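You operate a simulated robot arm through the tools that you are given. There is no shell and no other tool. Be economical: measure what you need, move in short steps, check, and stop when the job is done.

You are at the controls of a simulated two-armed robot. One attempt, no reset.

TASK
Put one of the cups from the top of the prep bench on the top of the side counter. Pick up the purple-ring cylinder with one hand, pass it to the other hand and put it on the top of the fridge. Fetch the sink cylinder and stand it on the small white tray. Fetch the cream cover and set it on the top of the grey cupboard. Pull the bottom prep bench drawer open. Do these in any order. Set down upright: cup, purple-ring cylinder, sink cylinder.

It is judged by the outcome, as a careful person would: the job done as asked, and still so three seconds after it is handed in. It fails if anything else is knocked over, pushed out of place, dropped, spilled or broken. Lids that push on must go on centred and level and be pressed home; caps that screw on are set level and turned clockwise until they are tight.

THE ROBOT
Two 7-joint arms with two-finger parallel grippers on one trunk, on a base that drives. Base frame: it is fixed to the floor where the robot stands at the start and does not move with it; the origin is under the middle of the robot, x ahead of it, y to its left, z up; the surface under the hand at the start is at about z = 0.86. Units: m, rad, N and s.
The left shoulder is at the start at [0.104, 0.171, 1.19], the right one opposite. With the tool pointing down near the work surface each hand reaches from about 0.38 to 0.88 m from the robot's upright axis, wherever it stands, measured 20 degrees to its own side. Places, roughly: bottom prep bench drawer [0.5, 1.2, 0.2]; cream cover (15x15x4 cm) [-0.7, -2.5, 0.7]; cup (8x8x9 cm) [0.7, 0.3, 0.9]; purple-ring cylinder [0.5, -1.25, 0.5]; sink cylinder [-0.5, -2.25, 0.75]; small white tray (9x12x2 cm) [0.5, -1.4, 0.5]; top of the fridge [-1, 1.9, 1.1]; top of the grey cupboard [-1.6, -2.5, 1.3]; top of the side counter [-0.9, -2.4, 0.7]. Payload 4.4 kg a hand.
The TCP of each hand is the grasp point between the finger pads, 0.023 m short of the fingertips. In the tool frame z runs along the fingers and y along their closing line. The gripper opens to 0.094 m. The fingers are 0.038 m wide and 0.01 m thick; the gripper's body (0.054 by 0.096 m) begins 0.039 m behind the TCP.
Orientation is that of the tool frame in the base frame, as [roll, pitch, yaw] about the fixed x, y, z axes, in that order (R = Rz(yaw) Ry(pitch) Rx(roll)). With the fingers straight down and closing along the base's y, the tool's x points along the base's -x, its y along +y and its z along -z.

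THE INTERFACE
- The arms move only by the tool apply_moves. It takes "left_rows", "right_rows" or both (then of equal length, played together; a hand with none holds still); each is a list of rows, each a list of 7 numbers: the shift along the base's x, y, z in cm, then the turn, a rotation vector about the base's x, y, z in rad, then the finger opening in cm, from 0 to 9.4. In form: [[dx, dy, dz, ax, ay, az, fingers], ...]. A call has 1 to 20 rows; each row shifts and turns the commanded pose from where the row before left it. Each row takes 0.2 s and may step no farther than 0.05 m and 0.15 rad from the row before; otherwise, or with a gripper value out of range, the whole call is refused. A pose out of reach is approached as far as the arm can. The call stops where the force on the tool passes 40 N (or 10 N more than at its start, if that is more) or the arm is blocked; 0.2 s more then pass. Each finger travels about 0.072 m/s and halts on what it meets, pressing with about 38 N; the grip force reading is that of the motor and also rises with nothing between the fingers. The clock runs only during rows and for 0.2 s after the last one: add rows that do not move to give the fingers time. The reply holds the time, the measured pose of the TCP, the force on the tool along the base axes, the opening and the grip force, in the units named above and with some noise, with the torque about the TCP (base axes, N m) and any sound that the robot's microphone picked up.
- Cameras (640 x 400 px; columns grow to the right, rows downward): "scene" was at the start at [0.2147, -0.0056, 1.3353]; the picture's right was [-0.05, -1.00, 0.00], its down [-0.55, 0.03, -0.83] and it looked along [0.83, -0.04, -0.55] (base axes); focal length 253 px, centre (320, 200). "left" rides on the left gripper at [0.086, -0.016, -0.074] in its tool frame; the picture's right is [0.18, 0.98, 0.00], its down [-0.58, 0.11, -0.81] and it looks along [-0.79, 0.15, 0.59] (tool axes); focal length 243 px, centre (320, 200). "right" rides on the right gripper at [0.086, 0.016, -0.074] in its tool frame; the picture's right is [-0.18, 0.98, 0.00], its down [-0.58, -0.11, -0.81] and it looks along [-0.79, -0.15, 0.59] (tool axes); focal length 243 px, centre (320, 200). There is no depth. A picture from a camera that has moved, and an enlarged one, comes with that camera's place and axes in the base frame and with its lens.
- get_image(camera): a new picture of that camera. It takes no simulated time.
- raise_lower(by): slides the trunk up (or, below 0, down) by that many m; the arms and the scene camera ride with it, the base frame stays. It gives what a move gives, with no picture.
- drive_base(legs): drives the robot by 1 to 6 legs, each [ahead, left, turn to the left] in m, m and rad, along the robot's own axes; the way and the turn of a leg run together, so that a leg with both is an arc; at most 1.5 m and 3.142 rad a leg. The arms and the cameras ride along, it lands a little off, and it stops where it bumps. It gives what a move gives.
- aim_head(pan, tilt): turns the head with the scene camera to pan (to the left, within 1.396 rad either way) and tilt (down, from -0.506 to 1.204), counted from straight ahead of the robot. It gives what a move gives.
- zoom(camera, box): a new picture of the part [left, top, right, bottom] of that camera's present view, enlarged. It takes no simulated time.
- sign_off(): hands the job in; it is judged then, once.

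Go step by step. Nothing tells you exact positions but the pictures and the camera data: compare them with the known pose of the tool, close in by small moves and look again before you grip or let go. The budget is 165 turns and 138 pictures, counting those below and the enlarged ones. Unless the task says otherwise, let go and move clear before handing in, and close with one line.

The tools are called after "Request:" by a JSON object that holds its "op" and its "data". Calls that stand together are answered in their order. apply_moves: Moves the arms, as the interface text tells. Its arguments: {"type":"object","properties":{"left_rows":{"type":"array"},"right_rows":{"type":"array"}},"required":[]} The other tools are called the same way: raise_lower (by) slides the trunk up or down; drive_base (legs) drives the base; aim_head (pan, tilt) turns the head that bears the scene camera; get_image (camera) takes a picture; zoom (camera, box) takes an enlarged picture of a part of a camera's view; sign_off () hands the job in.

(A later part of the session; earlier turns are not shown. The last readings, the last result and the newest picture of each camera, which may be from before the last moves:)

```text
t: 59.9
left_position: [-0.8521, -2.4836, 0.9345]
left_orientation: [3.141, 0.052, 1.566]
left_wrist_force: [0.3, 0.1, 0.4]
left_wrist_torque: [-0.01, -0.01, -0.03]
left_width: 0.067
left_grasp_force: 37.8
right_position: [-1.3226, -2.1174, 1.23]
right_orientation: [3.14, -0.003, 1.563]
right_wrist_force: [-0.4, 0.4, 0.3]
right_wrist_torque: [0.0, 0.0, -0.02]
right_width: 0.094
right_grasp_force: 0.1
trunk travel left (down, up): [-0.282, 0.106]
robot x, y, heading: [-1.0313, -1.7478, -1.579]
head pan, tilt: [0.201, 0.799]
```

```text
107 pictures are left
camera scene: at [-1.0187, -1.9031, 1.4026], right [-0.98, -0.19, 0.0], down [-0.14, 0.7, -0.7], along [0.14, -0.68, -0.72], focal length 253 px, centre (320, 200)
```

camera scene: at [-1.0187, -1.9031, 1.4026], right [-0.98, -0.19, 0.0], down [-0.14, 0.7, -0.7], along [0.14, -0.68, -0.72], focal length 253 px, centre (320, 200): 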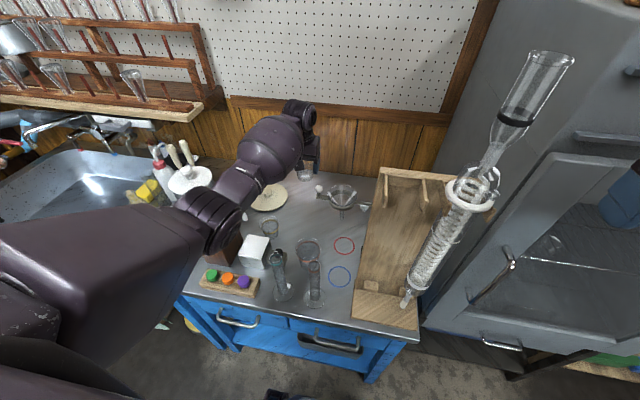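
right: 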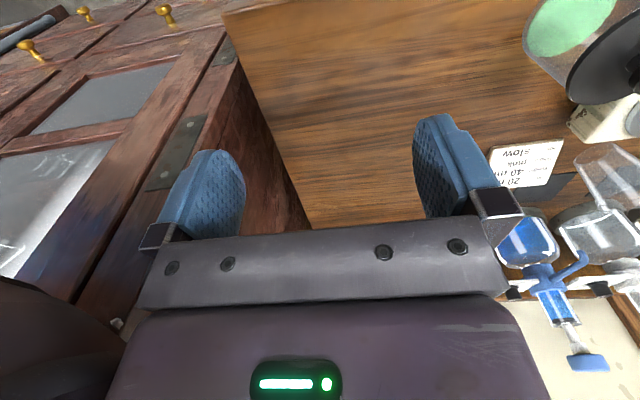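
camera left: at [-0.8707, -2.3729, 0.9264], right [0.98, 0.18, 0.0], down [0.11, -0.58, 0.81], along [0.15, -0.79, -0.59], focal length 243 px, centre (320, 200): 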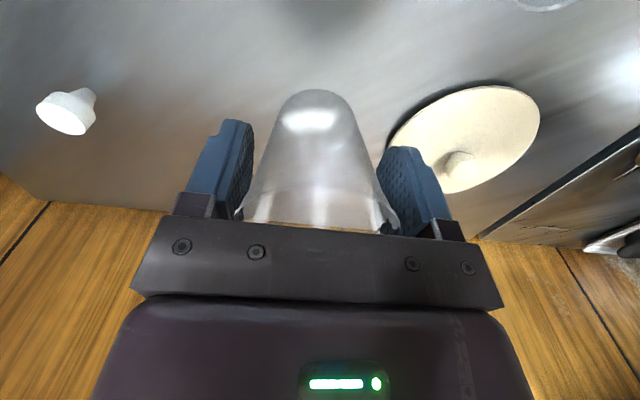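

Request:
{"op": "apply_moves", "data": {"left_rows": [[0, 1.5, 0, 0.05, 0, 0, 3], [0, 0.5, -4, 0, 0, 0, 3], [0, 0, -4, 0, 0, 0, 3], [0, 0, 0, 0, 0, 0, 3]]}}

Request:
{"op": "zoom", "data": {"camera": "scene", "box": [150, 80, 400, 300]}}

Request:
{"op": "get_image", "data": {"camera": "left"}}

```text
t: 60.9
left_position: [-0.8503, -2.4636, 0.8546]
left_orientation: [3.141, 0.001, 1.565]
left_wrist_force: [-0.6, -0.2, -0.5]
left_wrist_torque: [0.01, -0.01, 0.01]
left_width: 0.0673
left_grasp_force: 37.8
right_position: [-1.3219, -2.1182, 1.2291]
right_orientation: [3.14, -0.005, 1.56]
right_wrist_force: [-0.9, 1.0, 0.5]
right_wrist_torque: [0.01, 0.01, -0.01]
right_width: 0.0939
right_grasp_force: 0.0
trunk travel left (down, up): [-0.282, 0.106]
robot x, y, heading: [-1.0301, -1.7498, -1.581]
head pan, tilt: [0.201, 0.799]
```

```text
1.82 times, centred on (275, 190) of scene
camera zoom: at [-1.0187, -1.9037, 1.4024], right [-0.98, -0.19, 0.0], down [-0.14, 0.7, -0.7], along [0.14, -0.68, -0.72], focal length 460 px, centre (402, 218)
```

zoom: 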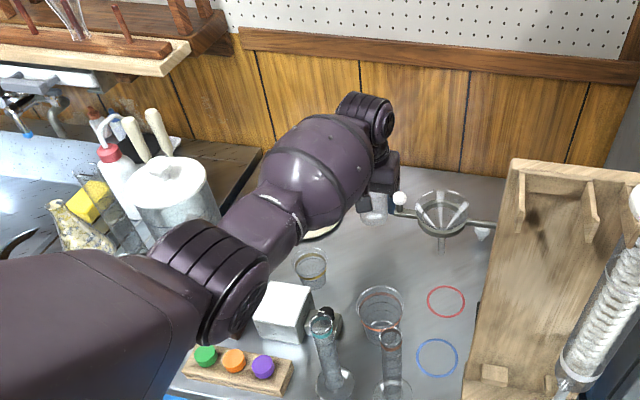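

```text
105 pictures are left
camera left: at [-0.8666, -2.377, 0.928], right [0.98, 0.18, 0.0], down [0.11, -0.58, 0.81], along [0.14, -0.79, -0.59], focal length 243 px, centre (320, 200)
```

left: 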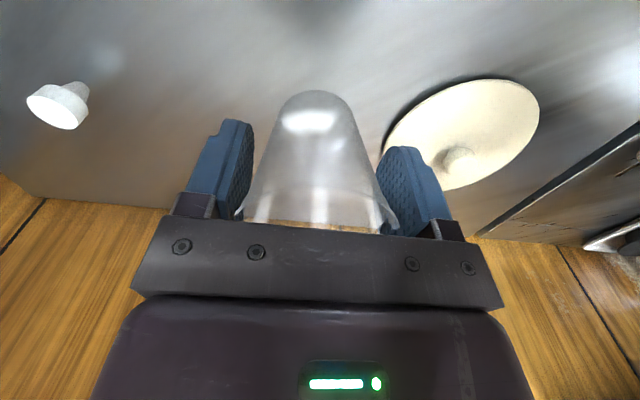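

The forearm is still too near the tap. I'll lift, shift the base further right, and come down with the forearm further away.

Request:
{"op": "apply_moves", "data": {"left_rows": [[0, 0, 5, 0, 0, 0, 3], [0, 0, 5, 0, 0, 0, 3]]}}

Request:
{"op": "drive_base", "data": {"legs": [[0, -0.13, 0.0]]}}

Request:
{"op": "apply_moves", "data": {"left_rows": [[4.5, 0, 0, 0, 0, 0, 3], [4.5, 0, 0, 0, 0, 0, 3], [4, 0, 0, 0, 0, 0, 3], [0, 0, 0, 0, 0, 0, 3]]}}

Request:
{"op": "zoom", "data": {"camera": "scene", "box": [50, 80, 400, 300]}}

```text
t: 61.5
left_position: [-0.8515, -2.4648, 0.9525]
left_orientation: [3.14, 0.001, 1.567]
left_wrist_force: [-0.9, 1.0, -0.3]
left_wrist_torque: [0.02, 0.04, 0.0]
left_width: 0.0672
left_grasp_force: 37.6
right_position: [-1.323, -2.1179, 1.2281]
right_orientation: [3.139, -0.003, 1.562]
right_wrist_force: [0.2, -0.6, -0.8]
right_wrist_torque: [-0.01, -0.01, 0.0]
right_width: 0.0938
right_grasp_force: 0.0
trunk travel left (down, up): [-0.282, 0.106]
robot x, y, heading: [-1.032, -1.7525, -1.572]
head pan, tilt: [0.201, 0.799]
```

```text
t: 63.3
left_position: [-0.9848, -2.4626, 0.9541]
left_orientation: [3.141, 0.004, 1.565]
left_wrist_force: [0.5, -0.3, -0.2]
left_wrist_torque: [-0.02, -0.02, 0.01]
left_width: 0.0674
left_grasp_force: 37.6
right_position: [-1.4537, -2.1173, 1.2283]
right_orientation: [3.138, -0.001, 1.564]
right_wrist_force: [0.7, 0.0, 0.2]
right_wrist_torque: [0.01, 0.0, 0.02]
right_width: 0.0941
right_grasp_force: 0.0
trunk travel left (down, up): [-0.282, 0.106]
robot x, y, heading: [-1.1665, -1.7529, -1.578]
head pan, tilt: [0.201, 0.799]
```

```text
t: 64.3
left_position: [-0.8532, -2.4637, 0.9535]
left_orientation: [-3.141, 0.003, 1.563]
left_wrist_force: [0.2, 0.2, -0.6]
left_wrist_torque: [-0.01, -0.02, 0.02]
left_width: 0.0674
left_grasp_force: 37.6
right_position: [-1.4536, -2.1181, 1.2287]
right_orientation: [3.14, -0.004, 1.566]
right_wrist_force: [0.3, 0.6, 0.4]
right_wrist_torque: [0.02, -0.02, 0.0]
right_width: 0.0939
right_grasp_force: 0.1
trunk travel left (down, up): [-0.282, 0.106]
robot x, y, heading: [-1.1626, -1.7508, -1.578]
head pan, tilt: [0.201, 0.799]
```

```text
1.82 times, centred on (225, 190) of scene
camera zoom: at [-1.1492, -1.9033, 1.4023], right [-0.98, -0.19, 0.0], down [-0.14, 0.7, -0.7], along [0.14, -0.68, -0.72], focal length 460 px, centre (493, 218)
```

zoom: 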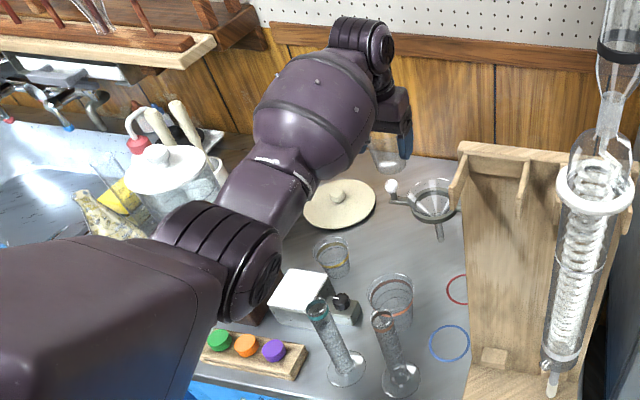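

Request:
{"op": "apply_moves", "data": {"left_rows": [[0, 0, -3, 0, 0, 0, 3], [0, 0, -3, 0, 0, 0, 3], [0, 0, -3, 0, 0, 0, 3], [0, 0, 0, 0, 0, 0, 3]]}}

Request:
{"op": "aim_head", "data": {"pan": 0.45, "tilt": 0.75}}

Request:
{"op": "zoom", "data": {"camera": "scene", "box": [120, 80, 440, 290]}}

```text
t: 65.3
left_position: [-0.8534, -2.4616, 0.8628]
left_orientation: [3.141, 0.005, 1.563]
left_wrist_force: [-0.2, 0.6, 0.2]
left_wrist_torque: [0.0, 0.0, 0.04]
left_width: 0.0673
left_grasp_force: 38.1
right_position: [-1.4523, -2.1169, 1.2283]
right_orientation: [3.139, -0.004, 1.565]
right_wrist_force: [0.0, 0.3, -0.1]
right_wrist_torque: [0.01, -0.01, -0.03]
right_width: 0.0938
right_grasp_force: 0.1
trunk travel left (down, up): [-0.282, 0.106]
robot x, y, heading: [-1.1604, -1.7541, -1.576]
head pan, tilt: [0.201, 0.799]
```

```text
t: 66.0
left_position: [-0.8518, -2.4623, 0.8623]
left_orientation: [-3.139, 0.002, 1.565]
left_wrist_force: [-0.2, 0.2, 0.4]
left_wrist_torque: [-0.01, 0.02, -0.01]
left_width: 0.0673
left_grasp_force: 37.8
right_position: [-1.4526, -2.1181, 1.2283]
right_orientation: [3.139, -0.003, 1.565]
right_wrist_force: [-0.4, 0.2, 1.2]
right_wrist_torque: [0.01, 0.01, 0.02]
right_width: 0.0941
right_grasp_force: 0.0
trunk travel left (down, up): [-0.282, 0.106]
robot x, y, heading: [-1.1618, -1.7532, -1.57]
head pan, tilt: [0.45, 0.75]
```

```text
1.90 times, centred on (280, 185) of scene
camera zoom: at [-1.1282, -1.899, 1.4063], right [-0.9, -0.43, 0.0], down [-0.29, 0.62, -0.73], along [0.32, -0.66, -0.68], focal length 482 px, centre (396, 229)
```

zoom: 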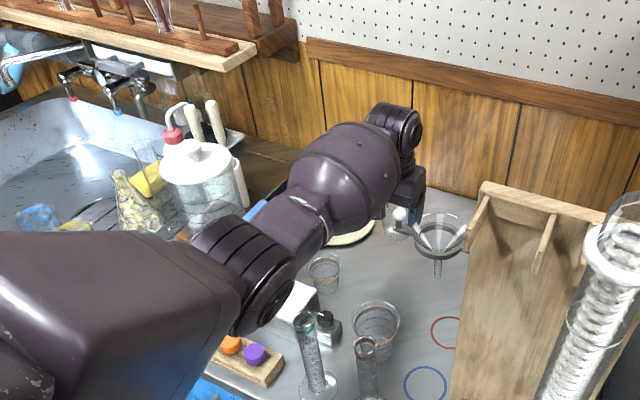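

The forearm now clears the tap. I'll continue down gently toward the counter.

Request:
{"op": "apply_moves", "data": {"left_rows": [[0, 0, -2, 0, 0, 0, 3], [0, 0, -2, 0, 0, 0, 3], [0, 0, -0.8, 0, 0, 0, 3], [0, 0, 0, 0, 0, 0, 3]]}}

Request:
{"op": "get_image", "data": {"camera": "left"}}

Request:
{"op": "zoom", "data": {"camera": "scene", "box": [120, 80, 440, 290]}}

```text
t: 67.0
left_position: [-0.8529, -2.4642, 0.8144]
left_orientation: [-3.139, 0.003, 1.563]
left_wrist_force: [0.5, 0.9, 0.6]
left_wrist_torque: [0.01, -0.02, 0.01]
left_width: 0.0672
left_grasp_force: 38.0
right_position: [-1.4523, -2.1176, 1.2278]
right_orientation: [3.14, -0.004, 1.563]
right_wrist_force: [0.1, 0.6, 0.7]
right_wrist_torque: [0.01, 0.04, -0.02]
right_width: 0.094
right_grasp_force: 0.0
trunk travel left (down, up): [-0.282, 0.106]
robot x, y, heading: [-1.1587, -1.7524, -1.572]
head pan, tilt: [0.45, 0.75]
```

```text
102 pictures are left
camera left: at [-0.8683, -2.3779, 0.8889], right [0.98, 0.18, 0.0], down [0.11, -0.58, 0.81], along [0.14, -0.8, -0.59], focal length 243 px, centre (320, 200)
```

left: 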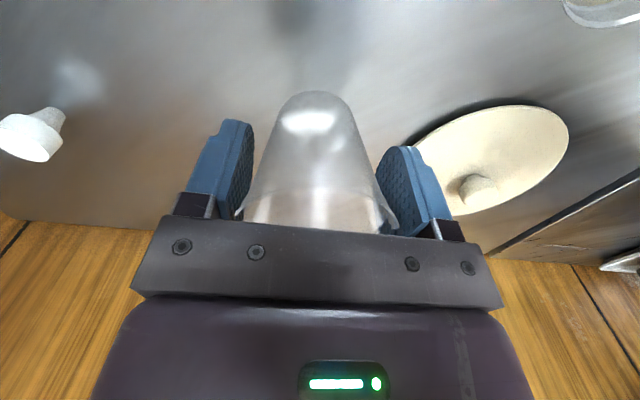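

```text
1.90 times, centred on (280, 185) of scene
camera zoom: at [-1.1281, -1.8989, 1.4064], right [-0.9, -0.43, 0.0], down [-0.29, 0.62, -0.73], along [0.32, -0.66, -0.68], focal length 482 px, centre (396, 229)
```

zoom: 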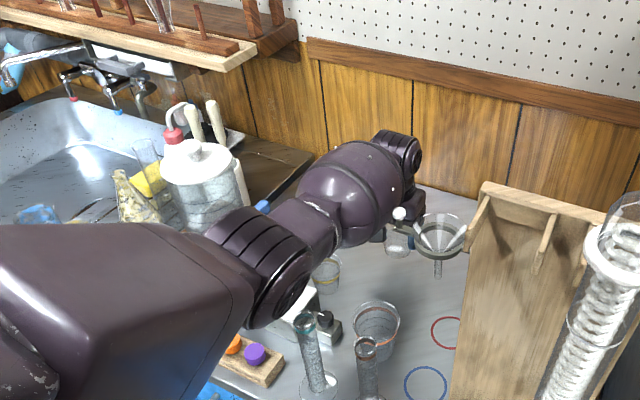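

Request:
{"op": "apply_moves", "data": {"left_rows": [[0, 0, -0.5, 0, 0, 0, 3], [0, 0, -0.4, 0, 0, 0, 3], [0, 0, -0.4, 0, 0, 0, 3], [0, 0, 0, 0, 0, 0, 3]]}}

```text
t: 68.0
left_position: [-0.8519, -2.4629, 0.8015]
left_orientation: [-3.14, 0.003, 1.563]
left_wrist_force: [0.1, -0.5, -0.7]
left_wrist_torque: [0.01, 0.0, 0.02]
left_width: 0.0671
left_grasp_force: 37.9
right_position: [-1.4526, -2.1179, 1.2277]
right_orientation: [3.139, -0.002, 1.566]
right_wrist_force: [-0.3, -0.4, 0.3]
right_wrist_torque: [0.01, -0.01, -0.02]
right_width: 0.0941
right_grasp_force: 0.1
trunk travel left (down, up): [-0.282, 0.106]
robot x, y, heading: [-1.1583, -1.7509, -1.571]
head pan, tilt: [0.45, 0.75]
```

Request:
{"op": "apply_moves", "data": {"left_rows": [[0, 0, -0.4, 0, 0, 0, 3], [0, 0, -0.4, 0, 0, 0, 3], [0, 0, 0, 0, 0, 0, 3]]}}

Request:
{"op": "get_image", "data": {"camera": "left"}}

```text
t: 68.8
left_position: [-0.8524, -2.4639, 0.793]
left_orientation: [-3.141, 0.005, 1.564]
left_wrist_force: [0.7, 0.5, -0.1]
left_wrist_torque: [0.01, 0.0, -0.04]
left_width: 0.0674
left_grasp_force: 37.6
right_position: [-1.4517, -2.1186, 1.2278]
right_orientation: [3.139, -0.004, 1.563]
right_wrist_force: [-0.4, -0.3, -0.3]
right_wrist_torque: [-0.01, -0.02, -0.01]
right_width: 0.094
right_grasp_force: 0.0
trunk travel left (down, up): [-0.282, 0.106]
robot x, y, heading: [-1.1617, -1.7489, -1.571]
head pan, tilt: [0.45, 0.75]
```

```text
100 pictures are left
camera left: at [-0.8678, -2.3772, 0.8685], right [0.98, 0.18, 0.0], down [0.11, -0.58, 0.81], along [0.14, -0.8, -0.59], focal length 243 px, centre (320, 200)
```

left: 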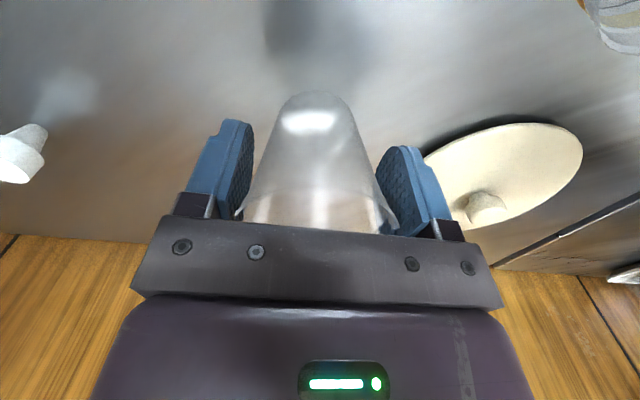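

Request:
{"op": "apply_moves", "data": {"left_rows": [[0, 0, -0.5, 0, 0, 0, 3], [0, 0, -0.5, 0, 0, 0, 3], [0, 0, -0.3, 0, 0, 0, 3], [0, 0, -0.3, 0, 0, 0, 3], [0, 0, 0, 0, 0, 0, 3]]}}

```text
t: 70.0
left_position: [-0.8528, -2.4652, 0.7812]
left_orientation: [3.142, 0.004, 1.563]
left_wrist_force: [1.2, 1.4, 10.4]
left_wrist_torque: [0.01, -0.18, 0.04]
left_width: 0.0672
left_grasp_force: 38.2
right_position: [-1.4522, -2.1166, 1.2293]
right_orientation: [3.139, -0.002, 1.563]
right_wrist_force: [-0.9, -1.5, -0.1]
right_wrist_torque: [0.02, 0.01, -0.01]
right_width: 0.094
right_grasp_force: 0.0
trunk travel left (down, up): [-0.282, 0.106]
robot x, y, heading: [-1.1632, -1.7552, -1.574]
head pan, tilt: [0.45, 0.75]
```

Contact: the cup is on the counter (surface ≈ 0.72). Release and lift straight up.

Request:
{"op": "apply_moves", "data": {"left_rows": [[0, 0, 0.2, 0, 0, 0, 6.8], [0, 0, 0, 0, 0, 0, 8.0], [0, 0, 0, 0, 0, 0, 8.6], [0, 0, 1, 0, 0, 0, 8.6], [0, 0, 3, 0, 0, 0, 8.6], [0, 0, 4, 0, 0, 0, 8.6], [0, 0, 5, 0, 0, 0, 8.6], [0, 0, 5, 0, 0, 0, 8.6]]}}

Request:
{"op": "get_image", "data": {"camera": "left"}}

```text
t: 71.8
left_position: [-0.8514, -2.4629, 0.9638]
left_orientation: [-3.141, 0.002, 1.565]
left_wrist_force: [0.6, 0.8, -0.2]
left_wrist_torque: [-0.02, 0.01, 0.0]
left_width: 0.0861
left_grasp_force: 0.0
right_position: [-1.4524, -2.118, 1.2287]
right_orientation: [3.139, -0.003, 1.564]
right_wrist_force: [0.6, 0.6, -0.1]
right_wrist_torque: [-0.01, 0.0, -0.02]
right_width: 0.094
right_grasp_force: 0.0
trunk travel left (down, up): [-0.282, 0.106]
robot x, y, heading: [-1.1621, -1.7493, -1.573]
head pan, tilt: [0.45, 0.75]
```

```text
99 pictures are left
camera left: at [-0.8668, -2.3762, 1.0381], right [0.98, 0.18, 0.0], down [0.11, -0.58, 0.81], along [0.14, -0.79, -0.59], focal length 243 px, centre (320, 200)
```

left: 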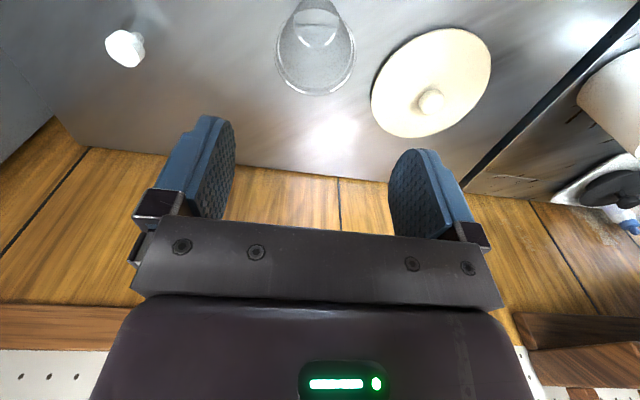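

The cup stands upright on the counter. For the cover knob at about (-0.70, -2.52) I need a steep straight right arm between the tap and funnel rod, so I'll retract the left hand, back off, and reposition.

Request:
{"op": "apply_moves", "data": {"left_rows": [[0, 0, 5, 0, 0, 0, 8.6], [0, 0, 5, 0, 0, 0, 8.6], [0, 0, 5, 0, 0, 0, 8.6], [0, 0, 5, 0, 0, 0, 8.6], [0, 0, 5, 0, 0, 0, 8.6], [0, 0, 5, 0, 0, 0, 8.6], [0, 5, 0, 0, 0, 0, 8.6], [0, 5, 0, 0, 0, 0, 8.6], [0, 5, 0, 0, 0, 0, 8.6], [0, 5, 0, 0, 0, 0, 8.6], [0, 5, 0, 0, 0, 0, 8.6], [0, 5, 0, 0, 0, 0, 8.6]]}}

Request:
{"op": "get_image", "data": {"camera": "scene"}}

```text
t: 74.4
left_position: [-0.8534, -2.1622, 1.263]
left_orientation: [3.142, 0.003, 1.566]
left_wrist_force: [0.3, 0.5, 0.3]
left_wrist_torque: [-0.03, -0.01, 0.01]
left_width: 0.086
left_grasp_force: 0.0
right_position: [-1.4524, -2.1164, 1.2287]
right_orientation: [3.141, -0.002, 1.563]
right_wrist_force: [0.2, 0.9, 0.0]
right_wrist_torque: [-0.02, -0.01, -0.01]
right_width: 0.0939
right_grasp_force: 0.0
trunk travel left (down, up): [-0.282, 0.106]
robot x, y, heading: [-1.1647, -1.7507, -1.575]
head pan, tilt: [0.45, 0.75]
```

```text
98 pictures are left
camera scene: at [-1.128, -1.8972, 1.4067], right [-0.9, -0.43, 0.0], down [-0.29, 0.61, -0.73], along [0.32, -0.66, -0.68], focal length 253 px, centre (320, 200)
```

scene: 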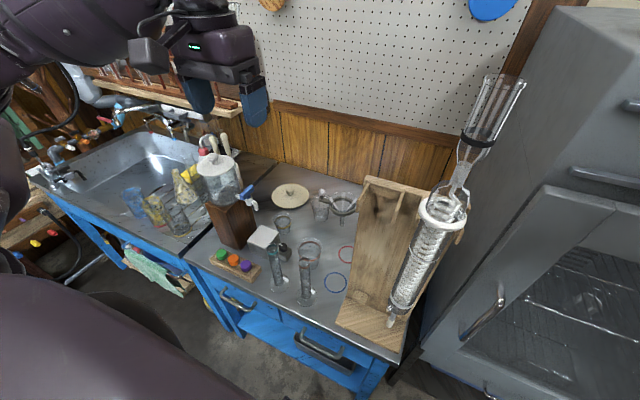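

Request:
{"op": "drive_base", "data": {"legs": [[-0.22, 0, 0], [0, 0.22, 0], [0, 0, 0.4]]}}

Request:
{"op": "raise_lower", "data": {"by": 0.1}}

Request:
{"op": "aim_head", "data": {"pan": -0.2, "tilt": 0.7}}

Request:
{"op": "get_image", "data": {"camera": "scene"}}

```text
t: 79.5
left_position: [-0.4952, -1.7982, 1.2603]
left_orientation: [-3.14, -0.001, 1.96]
left_wrist_force: [0.9, 0.7, -0.4]
left_wrist_torque: [0.0, 0.01, 0.03]
left_width: 0.0859
left_grasp_force: 0.0
right_position: [-1.0668, -1.9857, 1.2276]
right_orientation: [3.14, -0.003, 1.959]
right_wrist_force: [-0.2, 1.3, 0.1]
right_wrist_torque: [0.01, 0.05, 0.0]
right_width: 0.0943
right_grasp_force: 0.0
trunk travel left (down, up): [-0.282, 0.106]
robot x, y, heading: [-0.9422, -1.531, -1.176]
head pan, tilt: [0.45, 0.75]
```

```text
t: 80.8
left_position: [-0.4963, -1.7978, 1.3608]
left_orientation: [-3.14, 0.003, 1.959]
left_wrist_force: [-0.2, -0.5, 0.0]
left_wrist_torque: [-0.02, -0.02, 0.03]
left_width: 0.0863
left_grasp_force: 0.2
right_position: [-1.067, -1.9861, 1.3286]
right_orientation: [3.141, -0.003, 1.959]
right_wrist_force: [-0.9, 0.0, 0.0]
right_wrist_torque: [0.01, 0.0, 0.0]
right_width: 0.0941
right_grasp_force: 0.1
trunk travel left (down, up): [-0.382, 0.006]
robot x, y, heading: [-0.939, -1.5356, -1.18]
head pan, tilt: [0.45, 0.75]
```

```text
t: 81.8
left_position: [-0.4967, -1.7974, 1.3605]
left_orientation: [-3.14, 0.001, 1.96]
left_wrist_force: [0.4, 0.4, 0.2]
left_wrist_torque: [0.02, -0.01, 0.0]
left_width: 0.086
left_grasp_force: 0.1
right_position: [-1.0676, -1.9863, 1.3282]
right_orientation: [3.14, -0.005, 1.959]
right_wrist_force: [-0.1, -1.0, 0.5]
right_wrist_torque: [-0.04, 0.01, 0.04]
right_width: 0.0942
right_grasp_force: 0.1
trunk travel left (down, up): [-0.382, 0.006]
robot x, y, heading: [-0.9435, -1.5327, -1.177]
head pan, tilt: [-0.201, 0.7]
```

```text
97 pictures are left
camera scene: at [-0.9047, -1.6725, 1.5121], right [-0.98, -0.19, 0.0], down [-0.12, 0.63, -0.76], along [0.15, -0.75, -0.64], focal length 253 px, centre (320, 200)
```

scene: 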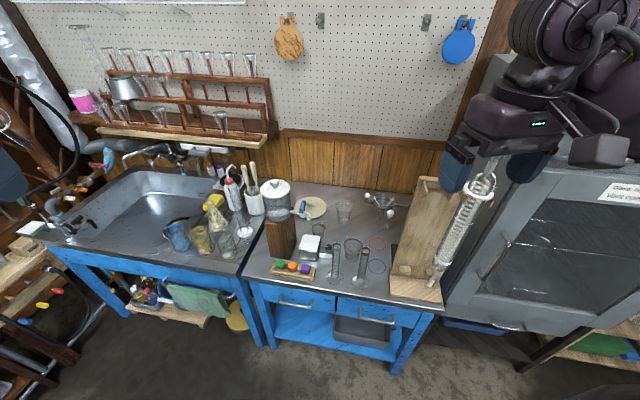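

Request:
{"op": "apply_moves", "data": {"right_rows": [[4.5, -1, 0, 0, 0, 0, 6], [4.5, -1, 0, 0, 0, 0, 6], [4.5, -1, 0, 0, 0, 0, 6], [4.5, -1, 0, 0, 0, 0, 6], [4, -1, 0, 0, 0, 0, 6]]}}

Request:
{"op": "drive_base", "data": {"legs": [[0.22, -0.09, 0]]}}

Request:
{"op": "get_image", "data": {"camera": "scene"}}

```text
t: 83.0
left_position: [-0.4953, -1.7986, 1.3615]
left_orientation: [-3.14, 0.001, 1.961]
left_wrist_force: [0.6, -0.2, -0.2]
left_wrist_torque: [0.0, 0.03, 0.0]
left_width: 0.086
left_grasp_force: 0.2
right_position: [-0.8466, -2.0364, 1.3282]
right_orientation: [-3.141, -0.003, 1.957]
right_wrist_force: [0.8, 1.0, 0.5]
right_wrist_torque: [0.02, 0.0, -0.04]
right_width: 0.06
right_grasp_force: 0.1
trunk travel left (down, up): [-0.382, 0.006]
robot x, y, heading: [-0.9427, -1.5343, -1.183]
head pan, tilt: [-0.201, 0.7]
```

```text
t: 84.8
left_position: [-0.4957, -2.0335, 1.3604]
left_orientation: [-3.141, 0.002, 1.958]
left_wrist_force: [-0.2, -1.1, -0.4]
left_wrist_torque: [0.05, -0.02, -0.01]
left_width: 0.0859
left_grasp_force: 0.1
right_position: [-0.8476, -2.2691, 1.3272]
right_orientation: [3.139, -0.004, 1.959]
right_wrist_force: [0.8, -0.5, 1.1]
right_wrist_torque: [0.04, 0.07, 0.0]
right_width: 0.0599
right_grasp_force: 0.0
trunk travel left (down, up): [-0.382, 0.006]
robot x, y, heading: [-0.9394, -1.769, -1.179]
head pan, tilt: [-0.201, 0.7]
```

```text
96 pictures are left
camera scene: at [-0.9032, -1.9086, 1.5119], right [-0.98, -0.19, 0.0], down [-0.12, 0.63, -0.76], along [0.14, -0.75, -0.65], focal length 253 px, centre (320, 200)
```

scene: 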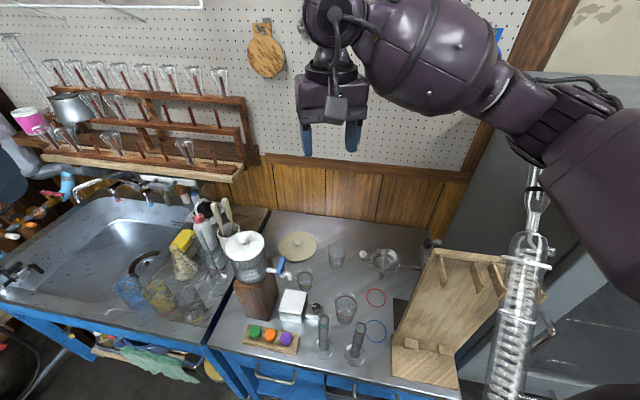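

The right upper arm is near the tall condenser, so I check closely before moving.

Request:
{"op": "zoom", "data": {"camera": "scene", "box": [400, 60, 640, 400]}}

Request:
{"op": "aim_head", "data": {"pan": -0.6, "tilt": 0.5}}

Request:
{"op": "get_image", "data": {"camera": "scene"}}

```text
1.18 times, centred on (520, 230) of scene
camera zoom: at [-0.9032, -1.9086, 1.5119], right [-0.98, -0.19, 0.0], down [-0.12, 0.63, -0.76], along [0.14, -0.75, -0.65], focal length 297 px, centre (85, 165)
```

zoom: 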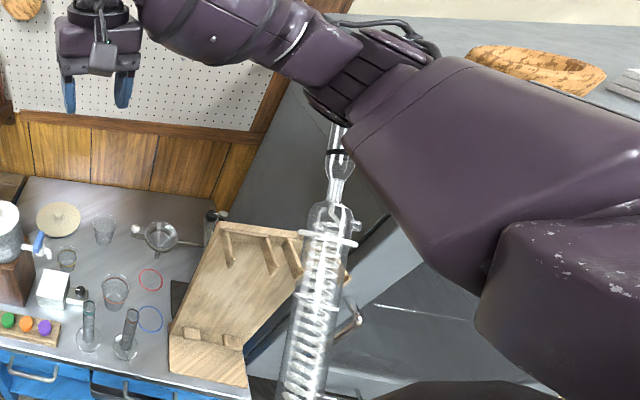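

```text
t: 85.6
left_position: [-0.4963, -2.0312, 1.3611]
left_orientation: [-3.139, 0.004, 1.958]
left_wrist_force: [0.0, 0.8, -1.1]
left_wrist_torque: [0.02, 0.0, 0.02]
left_width: 0.0862
left_grasp_force: 0.0
right_position: [-0.8484, -2.2664, 1.3282]
right_orientation: [3.139, -0.005, 1.959]
right_wrist_force: [0.3, 0.9, 0.6]
right_wrist_torque: [0.01, 0.0, 0.0]
right_width: 0.0599
right_grasp_force: 0.1
trunk travel left (down, up): [-0.382, 0.006]
robot x, y, heading: [-0.938, -1.7702, -1.186]
head pan, tilt: [-0.6, 0.499]
```

```text
94 pictures are left
camera scene: at [-0.938, -1.9113, 1.5299], right [-0.98, 0.21, 0.0], down [0.1, 0.47, -0.88], along [-0.18, -0.86, -0.48], focal length 253 px, centre (320, 200)
```

scene: 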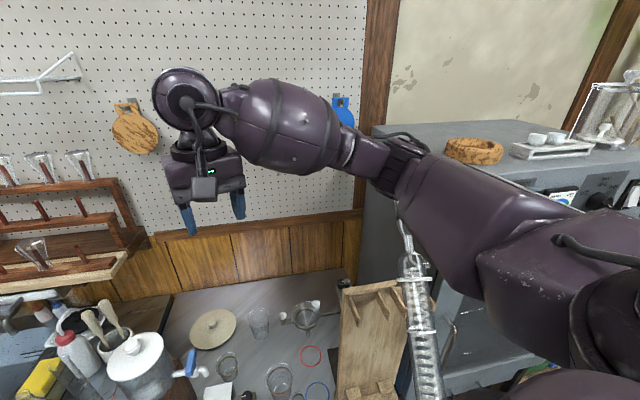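

The upper arm passes above the condenser. I'll straighten the arm toward the knob at constant height first, which swings it away.

Request:
{"op": "apply_moves", "data": {"right_rows": [[3, -4, 0, 0, 0, 0, 6], [3, -4, 0, 0, 0, 0, 6], [3, -4, 0, 0, 0, 0, 6], [3, -4, 0, 0, 0, 0, 6], [2, -4, 0, -0.1, -0.06, 0, 6], [1, -4, 0, -0.11, -0.07, 0, 6], [0, -2, 0, -0.11, -0.07, 0, 6], [0, 0, 0, -0.1, -0.06, 0, 6]]}}

Request:
{"op": "aim_head", "data": {"pan": -0.3, "tilt": 0.65}}

Request:
{"op": "get_image", "data": {"camera": "scene"}}

Request:
{"op": "get_image", "data": {"camera": "right"}}

```text
t: 87.4
left_position: [-0.4973, -2.0319, 1.3618]
left_orientation: [-3.141, 0.003, 1.959]
left_wrist_force: [0.0, 0.8, -0.1]
left_wrist_torque: [-0.03, -0.01, 0.02]
left_width: 0.0862
left_grasp_force: 0.0
right_position: [-0.697, -2.527, 1.3286]
right_orientation: [3.049, 0.485, 1.936]
right_wrist_force: [0.2, -0.5, -0.2]
right_wrist_torque: [-0.05, -0.02, 0.0]
right_width: 0.0599
right_grasp_force: 0.0
trunk travel left (down, up): [-0.382, 0.006]
robot x, y, heading: [-0.941, -1.7688, -1.183]
head pan, tilt: [-0.6, 0.499]
```

```text
t: 88.2
left_position: [-0.4952, -2.0319, 1.3614]
left_orientation: [-3.14, 0.002, 1.959]
left_wrist_force: [0.3, -0.6, 0.3]
left_wrist_torque: [0.0, 0.01, 0.02]
left_width: 0.0858
left_grasp_force: 0.1
right_position: [-0.6968, -2.5272, 1.3279]
right_orientation: [3.052, 0.482, 1.936]
right_wrist_force: [0.1, -0.3, 0.6]
right_wrist_torque: [0.01, 0.06, -0.03]
right_width: 0.0601
right_grasp_force: 0.1
trunk travel left (down, up): [-0.382, 0.006]
robot x, y, heading: [-0.9414, -1.7672, -1.178]
head pan, tilt: [-0.3, 0.649]
```

```text
93 pictures are left
camera scene: at [-0.912, -1.9095, 1.5165], right [-1.0, -0.09, 0.0], down [-0.05, 0.6, -0.8], along [0.07, -0.79, -0.6], focal length 253 px, centre (320, 200)
```

scene: 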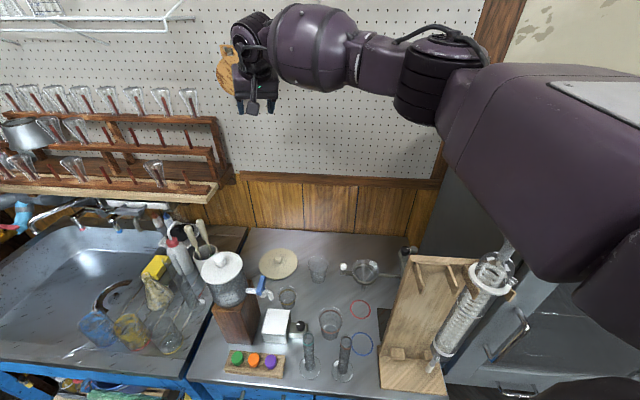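

```text
92 pictures are left
camera right: at [-0.7293, -2.4206, 1.3544], right [0.96, 0.24, 0.16], down [-0.12, -0.2, 0.97], along [0.26, -0.95, -0.17], focal length 243 px, centre (320, 200)
```

right: 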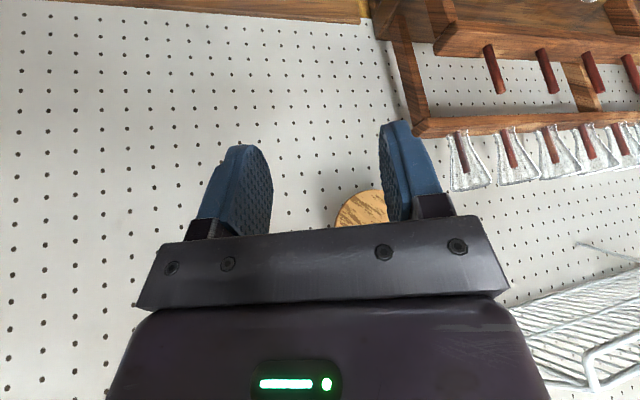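

Request:
{"op": "apply_moves", "data": {"right_rows": [[0, 0, -4.5, 0, 0, 0, 6], [0, 0, -4.5, 0, 0, 0, 6], [0, 0, -4.5, 0, 0, 0, 6], [0, 0, -4.5, 0, 0, 0, 6], [0, 0, 0, 0, 0, 0, 6]]}}

Request:
{"op": "get_image", "data": {"camera": "scene"}}

```text
t: 89.4
left_position: [-0.4957, -2.0314, 1.3613]
left_orientation: [-3.14, 0.004, 1.957]
left_wrist_force: [0.8, 0.3, 0.2]
left_wrist_torque: [-0.05, -0.02, -0.01]
left_width: 0.0861
left_grasp_force: 0.1
right_position: [-0.6979, -2.5278, 1.1499]
right_orientation: [3.051, 0.483, 1.937]
right_wrist_force: [0.0, 0.5, -0.3]
right_wrist_torque: [-0.01, -0.03, 0.0]
right_width: 0.0599
right_grasp_force: 0.1
trunk travel left (down, up): [-0.382, 0.006]
robot x, y, heading: [-0.9377, -1.7726, -1.177]
head pan, tilt: [-0.3, 0.649]
```

```text
91 pictures are left
camera scene: at [-0.9118, -1.9089, 1.5166], right [-1.0, -0.09, 0.0], down [-0.05, 0.6, -0.8], along [0.07, -0.79, -0.6], focal length 253 px, centre (320, 200)
```

scene: 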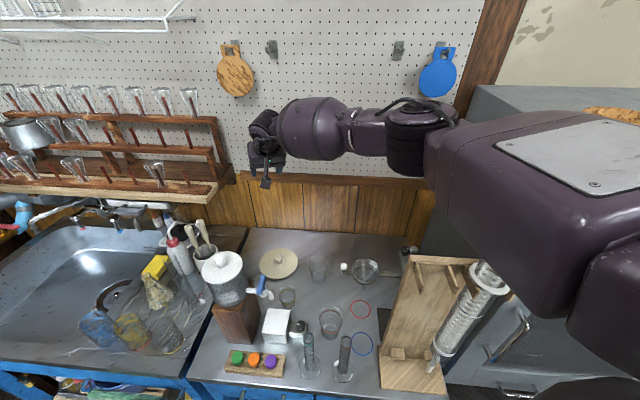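

Request:
{"op": "apply_moves", "data": {"right_rows": [[0, 0, -4, 0, 0, 0, 6], [0, 0, -4, 0, 0, 0, 6], [0, 0, -4, 0, 0, 0, 6], [0, 0, 0, 0, 0, 0, 6]]}}

Request:
{"op": "get_image", "data": {"camera": "scene"}}

Request:
{"op": "get_image", "data": {"camera": "right"}}

```text
t: 90.6
left_position: [-0.4932, -2.0255, 1.3598]
left_orientation: [-3.136, 0.007, 1.959]
left_wrist_force: [0.9, 0.7, -0.2]
left_wrist_torque: [-0.02, 0.03, -0.02]
left_width: 0.086
left_grasp_force: 0.0
right_position: [-0.6848, -2.5561, 1.1121]
right_orientation: [3.097, 0.601, 1.973]
right_wrist_force: [-0.2, -0.1, -0.8]
right_wrist_torque: [0.02, 0.0, 0.03]
right_width: 0.0599
right_grasp_force: 0.1
trunk travel left (down, up): [-0.382, 0.006]
robot x, y, heading: [-0.939, -1.7713, -1.183]
head pan, tilt: [-0.3, 0.649]
stopped in row 4 (right hand): the arm was blocked; the commanded pose is now the measured one
```

```text
90 pictures are left
camera scene: at [-0.9087, -1.9014, 1.5153], right [-1.0, -0.09, 0.0], down [-0.06, 0.6, -0.8], along [0.07, -0.8, -0.6], focal length 253 px, centre (320, 200)
```

scene: 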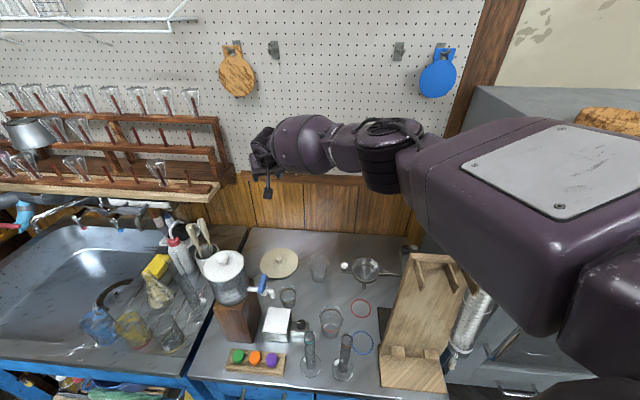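

```text
89 pictures are left
camera right: at [-0.7189, -2.4472, 1.1242], right [0.95, 0.27, 0.14], down [-0.12, -0.08, 0.99], along [0.28, -0.96, -0.04], focal length 243 px, centre (320, 200)
```

right: 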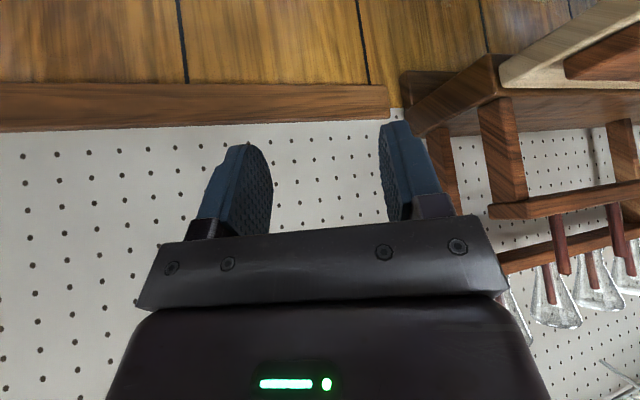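

Blocked: the upper arm touched something near the condenser. I back out upward at once and check.

Request:
{"op": "apply_moves", "data": {"right_rows": [[0, 0.5, 3, 0.06, 0.04, 0, 6], [0, 1, 4, 0.05, 0.02, 0, 6], [0, 1, 4.5, 0, 0, 0, 6], [0, 0, 4.5, 0, 0, 0, 6], [0, 0, 4.5, 0, 0, 0, 6], [0, 0, 3, 0, 0, 0, 6]]}}

Request:
{"op": "get_image", "data": {"camera": "scene"}}

```text
t: 92.0
left_position: [-0.4949, -2.0318, 1.3606]
left_orientation: [-3.14, 0.002, 1.959]
left_wrist_force: [0.1, 0.3, -0.1]
left_wrist_torque: [0.02, -0.03, -0.01]
left_width: 0.086
left_grasp_force: 0.1
right_position: [-0.6864, -2.5316, 1.3333]
right_orientation: [3.097, 0.457, 1.973]
right_wrist_force: [0.1, 0.3, 0.1]
right_wrist_torque: [0.03, -0.01, 0.01]
right_width: 0.0601
right_grasp_force: 0.1
trunk travel left (down, up): [-0.382, 0.006]
robot x, y, heading: [-0.9409, -1.7702, -1.181]
head pan, tilt: [-0.3, 0.649]
```

```text
88 pictures are left
camera scene: at [-0.9115, -1.9094, 1.5165], right [-1.0, -0.09, 0.0], down [-0.05, 0.6, -0.8], along [0.07, -0.79, -0.6], focal length 253 px, centre (320, 200)
```

scene: 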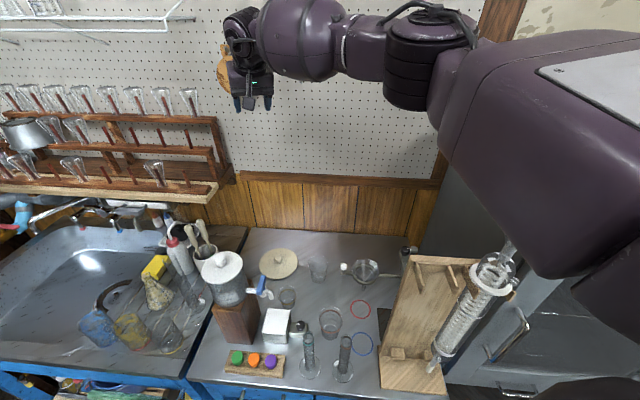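

The condenser and everything else is unchanged. I'll pull the hand back a bit, shift the base left ~13 cm so the upper arm clears the condenser, and retry.

Request:
{"op": "apply_moves", "data": {"right_rows": [[-3, 4, 0, 0, 0, 0, 6], [-3, 4, 0, 0, 0, 0, 6], [-3, 4, 0, 0, 0, 0, 6]]}}

Request:
{"op": "drive_base", "data": {"legs": [[0.05, 0.13, 0]]}}

Request:
{"op": "apply_moves", "data": {"right_rows": [[-2, -4, -4, 0, 0, 0, 6], [-2, -4, -4, 0, 0, 0, 6], [-1, -4, -4, 0, 0, 0, 6], [0, 0, -4, 0, 0, 0, 6]]}}

Request:
{"op": "get_image", "data": {"camera": "scene"}}

```text
t: 92.8
left_position: [-0.4973, -2.0308, 1.3626]
left_orientation: [-3.141, 0.005, 1.957]
left_wrist_force: [-0.3, -0.5, 0.5]
left_wrist_torque: [0.02, -0.03, 0.04]
left_width: 0.0862
left_grasp_force: 0.0
right_position: [-0.7795, -2.41, 1.3352]
right_orientation: [3.096, 0.461, 1.968]
right_wrist_force: [-0.6, 1.2, -0.7]
right_wrist_torque: [-0.01, -0.02, 0.04]
right_width: 0.0596
right_grasp_force: 0.1
trunk travel left (down, up): [-0.382, 0.006]
robot x, y, heading: [-0.9411, -1.7716, -1.18]
head pan, tilt: [-0.3, 0.649]
```

```text
t: 94.7
left_position: [-0.3551, -2.0281, 1.3618]
left_orientation: [-3.14, 0.001, 1.958]
left_wrist_force: [-0.1, 0.7, -0.4]
left_wrist_torque: [0.01, -0.01, -0.01]
left_width: 0.0863
left_grasp_force: 0.0
right_position: [-0.6346, -2.4062, 1.3357]
right_orientation: [3.096, 0.457, 1.972]
right_wrist_force: [-0.4, 0.0, -1.1]
right_wrist_torque: [-0.03, -0.01, 0.01]
right_width: 0.0597
right_grasp_force: 0.1
trunk travel left (down, up): [-0.382, 0.006]
robot x, y, heading: [-0.7998, -1.7647, -1.18]
head pan, tilt: [-0.3, 0.649]
```

```text
refused: row 1 steps farther than a row can; nothing moved
```

```text
87 pictures are left
camera scene: at [-0.771, -1.9057, 1.5165], right [-1.0, -0.09, 0.0], down [-0.05, 0.6, -0.8], along [0.07, -0.79, -0.6], focal length 253 px, centre (320, 200)
```

scene: 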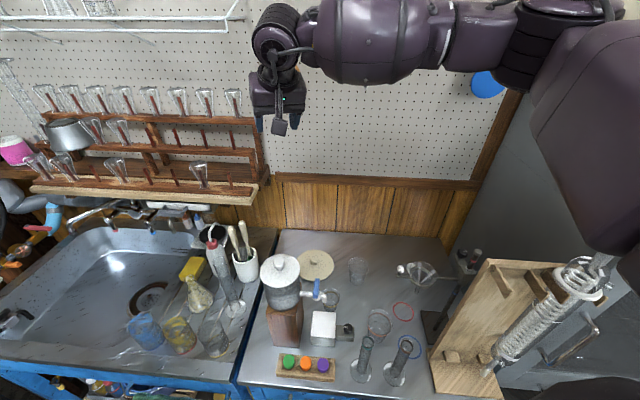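

Request:
{"op": "apply_moves", "data": {"right_rows": [[-2, -3.5, -2, 0, 0, 0, 6], [-2, -3.5, -2, 0, 0, 0, 6], [-2.2, -3.5, -2, 0, 0, 0, 6], [0, -1.4, -4, 0, 0, 0, 6], [0, 0, -4.5, 0, 0, 0, 6], [0, 0, -4.5, 0, 0, 0, 6], [0, 0, 0, 0, 0, 0, 6]]}}

Request:
{"op": "get_image", "data": {"camera": "scene"}}

```text
t: 96.2
left_position: [-0.3547, -2.028, 1.3601]
left_orientation: [-3.141, 0.003, 1.959]
left_wrist_force: [-0.1, -1.1, -0.5]
left_wrist_torque: [-0.03, 0.01, -0.01]
left_width: 0.086
left_grasp_force: 0.0
right_position: [-0.6989, -2.5247, 1.1434]
right_orientation: [3.095, 0.459, 1.971]
right_wrist_force: [0.3, 0.5, 0.3]
right_wrist_torque: [0.0, 0.03, 0.01]
right_width: 0.06
right_grasp_force: 0.1
trunk travel left (down, up): [-0.382, 0.006]
robot x, y, heading: [-0.7991, -1.7644, -1.18]
head pan, tilt: [-0.3, 0.649]
```

```text
86 pictures are left
camera scene: at [-0.7714, -1.905, 1.5166], right [-1.0, -0.09, 0.0], down [-0.05, 0.6, -0.8], along [0.07, -0.79, -0.6], focal length 253 px, centre (320, 200)
```

scene: 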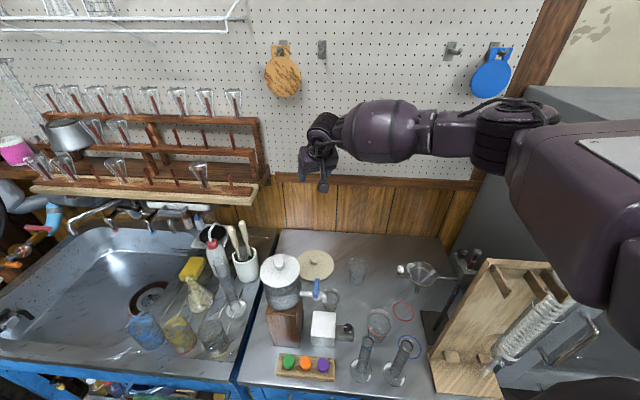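

Request:
{"op": "apply_moves", "data": {"right_rows": [[0, 0, -4, 0, 0, 0, 6], [0, 0, -4, 0, 0, 0, 6], [0, 0, -4, 0, 0, 0, 6], [0, 0, 0, 0, 0, 0, 6]]}}

Request:
{"op": "get_image", "data": {"camera": "scene"}}

```text
t: 97.2
left_position: [-0.3563, -2.0284, 1.3607]
left_orientation: [-3.14, 0.004, 1.958]
left_wrist_force: [0.3, 0.1, -0.1]
left_wrist_torque: [0.02, -0.01, 0.0]
left_width: 0.0859
left_grasp_force: 0.1
right_position: [-0.6971, -2.5263, 1.0259]
right_orientation: [3.096, 0.457, 1.971]
right_wrist_force: [0.7, -0.3, -0.2]
right_wrist_torque: [-0.01, 0.01, 0.0]
right_width: 0.0598
right_grasp_force: 0.1
trunk travel left (down, up): [-0.382, 0.006]
robot x, y, heading: [-0.7976, -1.7658, -1.181]
head pan, tilt: [-0.3, 0.649]
```

```text
85 pictures are left
camera scene: at [-0.7716, -1.9051, 1.5166], right [-1.0, -0.09, 0.0], down [-0.05, 0.6, -0.8], along [0.07, -0.79, -0.6], focal length 253 px, centre (320, 200)
```

scene: 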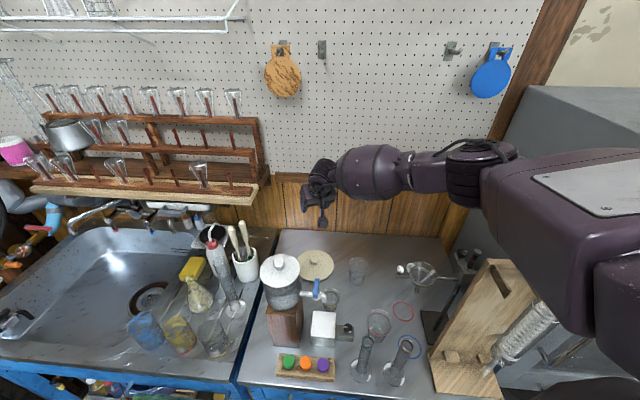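

Request:
{"op": "apply_moves", "data": {"right_rows": [[0, 0, -4, 0, 0, 0, 6], [0, 0, -4, 0, 0, 0, 6], [0, 0, -4, 0, 0, 0, 6], [0, 0, -4, 0, 0, 0, 6], [0, 0, 0, 0, 0, 0, 6]]}}

Request:
{"op": "get_image", "data": {"camera": "scene"}}

Request:
{"op": "get_image", "data": {"camera": "right"}}

```text
t: 98.5
left_position: [-0.3562, -2.0283, 1.3618]
left_orientation: [3.141, 0.003, 1.958]
left_wrist_force: [-0.5, 0.0, 0.4]
left_wrist_torque: [0.0, -0.01, -0.01]
left_width: 0.0863
left_grasp_force: 0.1
right_position: [-0.6984, -2.5271, 0.8657]
right_orientation: [3.096, 0.458, 1.97]
right_wrist_force: [-1.0, -0.3, 0.1]
right_wrist_torque: [-0.03, 0.0, -0.02]
right_width: 0.0599
right_grasp_force: 0.1
trunk travel left (down, up): [-0.382, 0.006]
robot x, y, heading: [-0.7954, -1.7639, -1.18]
head pan, tilt: [-0.3, 0.649]
```

```text
84 pictures are left
camera scene: at [-0.7721, -1.9057, 1.5165], right [-1.0, -0.09, 0.0], down [-0.05, 0.6, -0.8], along [0.07, -0.79, -0.6], focal length 253 px, centre (320, 200)
```

scene: 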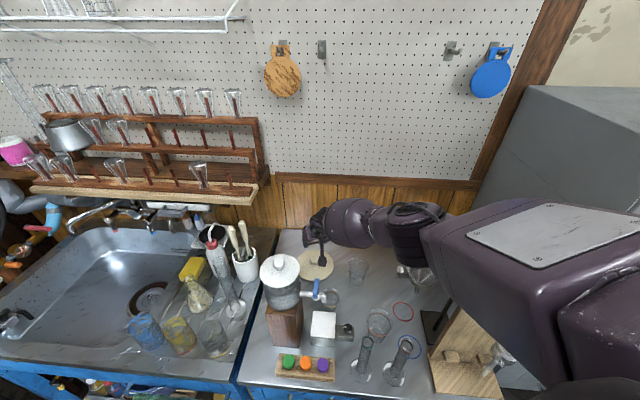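

```text
83 pictures are left
camera right: at [-0.7305, -2.4207, 0.8933], right [0.96, 0.25, 0.12], down [-0.07, -0.21, 0.97], along [0.27, -0.95, -0.19], focal length 243 px, centre (320, 200)
```

right: 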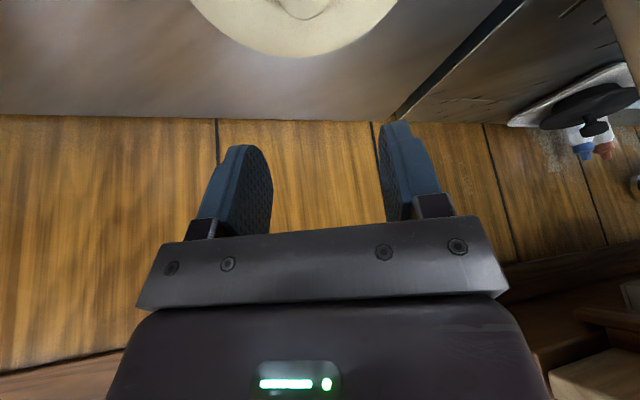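

Request:
{"op": "apply_moves", "data": {"right_rows": [[0.2, -0.4, -2.5, 0, 0, 0, 6], [0, 0, -2.5, 0, 0, 0, 6], [0, 0, 0, 0, 0, 0, 6]]}}

Request:
{"op": "zoom", "data": {"camera": "scene", "box": [240, 160, 480, 310]}}

Request:
{"op": "get_image", "data": {"camera": "right"}}

```text
t: 99.2
left_position: [-0.3545, -2.0284, 1.3618]
left_orientation: [-3.141, 0.002, 1.959]
left_wrist_force: [0.2, -0.7, 0.2]
left_wrist_torque: [0.0, 0.0, 0.01]
left_width: 0.0859
left_grasp_force: 0.0
right_position: [-0.6975, -2.5238, 0.8391]
right_orientation: [3.096, 0.455, 1.969]
right_wrist_force: [-0.5, 0.0, 0.4]
right_wrist_torque: [0.04, 0.03, -0.03]
right_width: 0.0601
right_grasp_force: 0.1
right hand out of reach, approached as far as the arm can: row 1, 2
trunk travel left (down, up): [-0.382, 0.006]
robot x, y, heading: [-0.7989, -1.763, -1.184]
head pan, tilt: [-0.3, 0.649]
```

```text
2.67 times, centred on (360, 235) of scene
camera zoom: at [-0.7707, -1.9055, 1.5165], right [-1.0, -0.09, 0.0], down [-0.05, 0.6, -0.8], along [0.07, -0.79, -0.6], focal length 674 px, centre (213, 107)
```

zoom: 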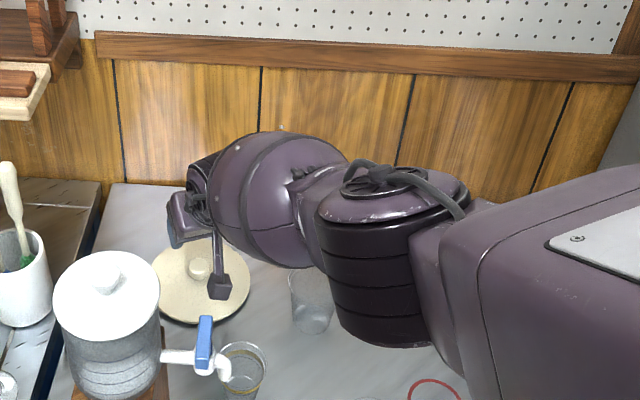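

```text
81 pictures are left
camera right: at [-0.7298, -2.4183, 0.8676], right [0.96, 0.25, 0.12], down [-0.07, -0.21, 0.97], along [0.27, -0.95, -0.19], focal length 243 px, centre (320, 200)
```

right: 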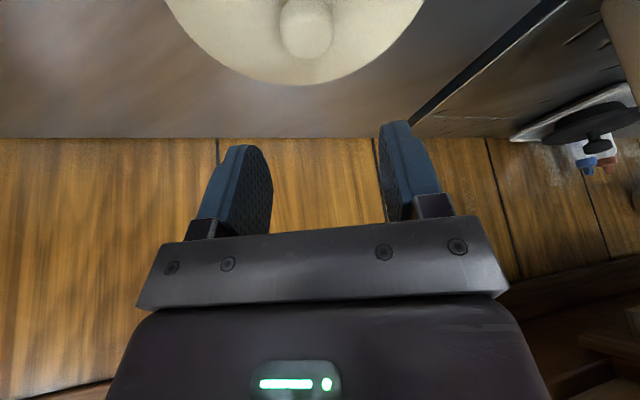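

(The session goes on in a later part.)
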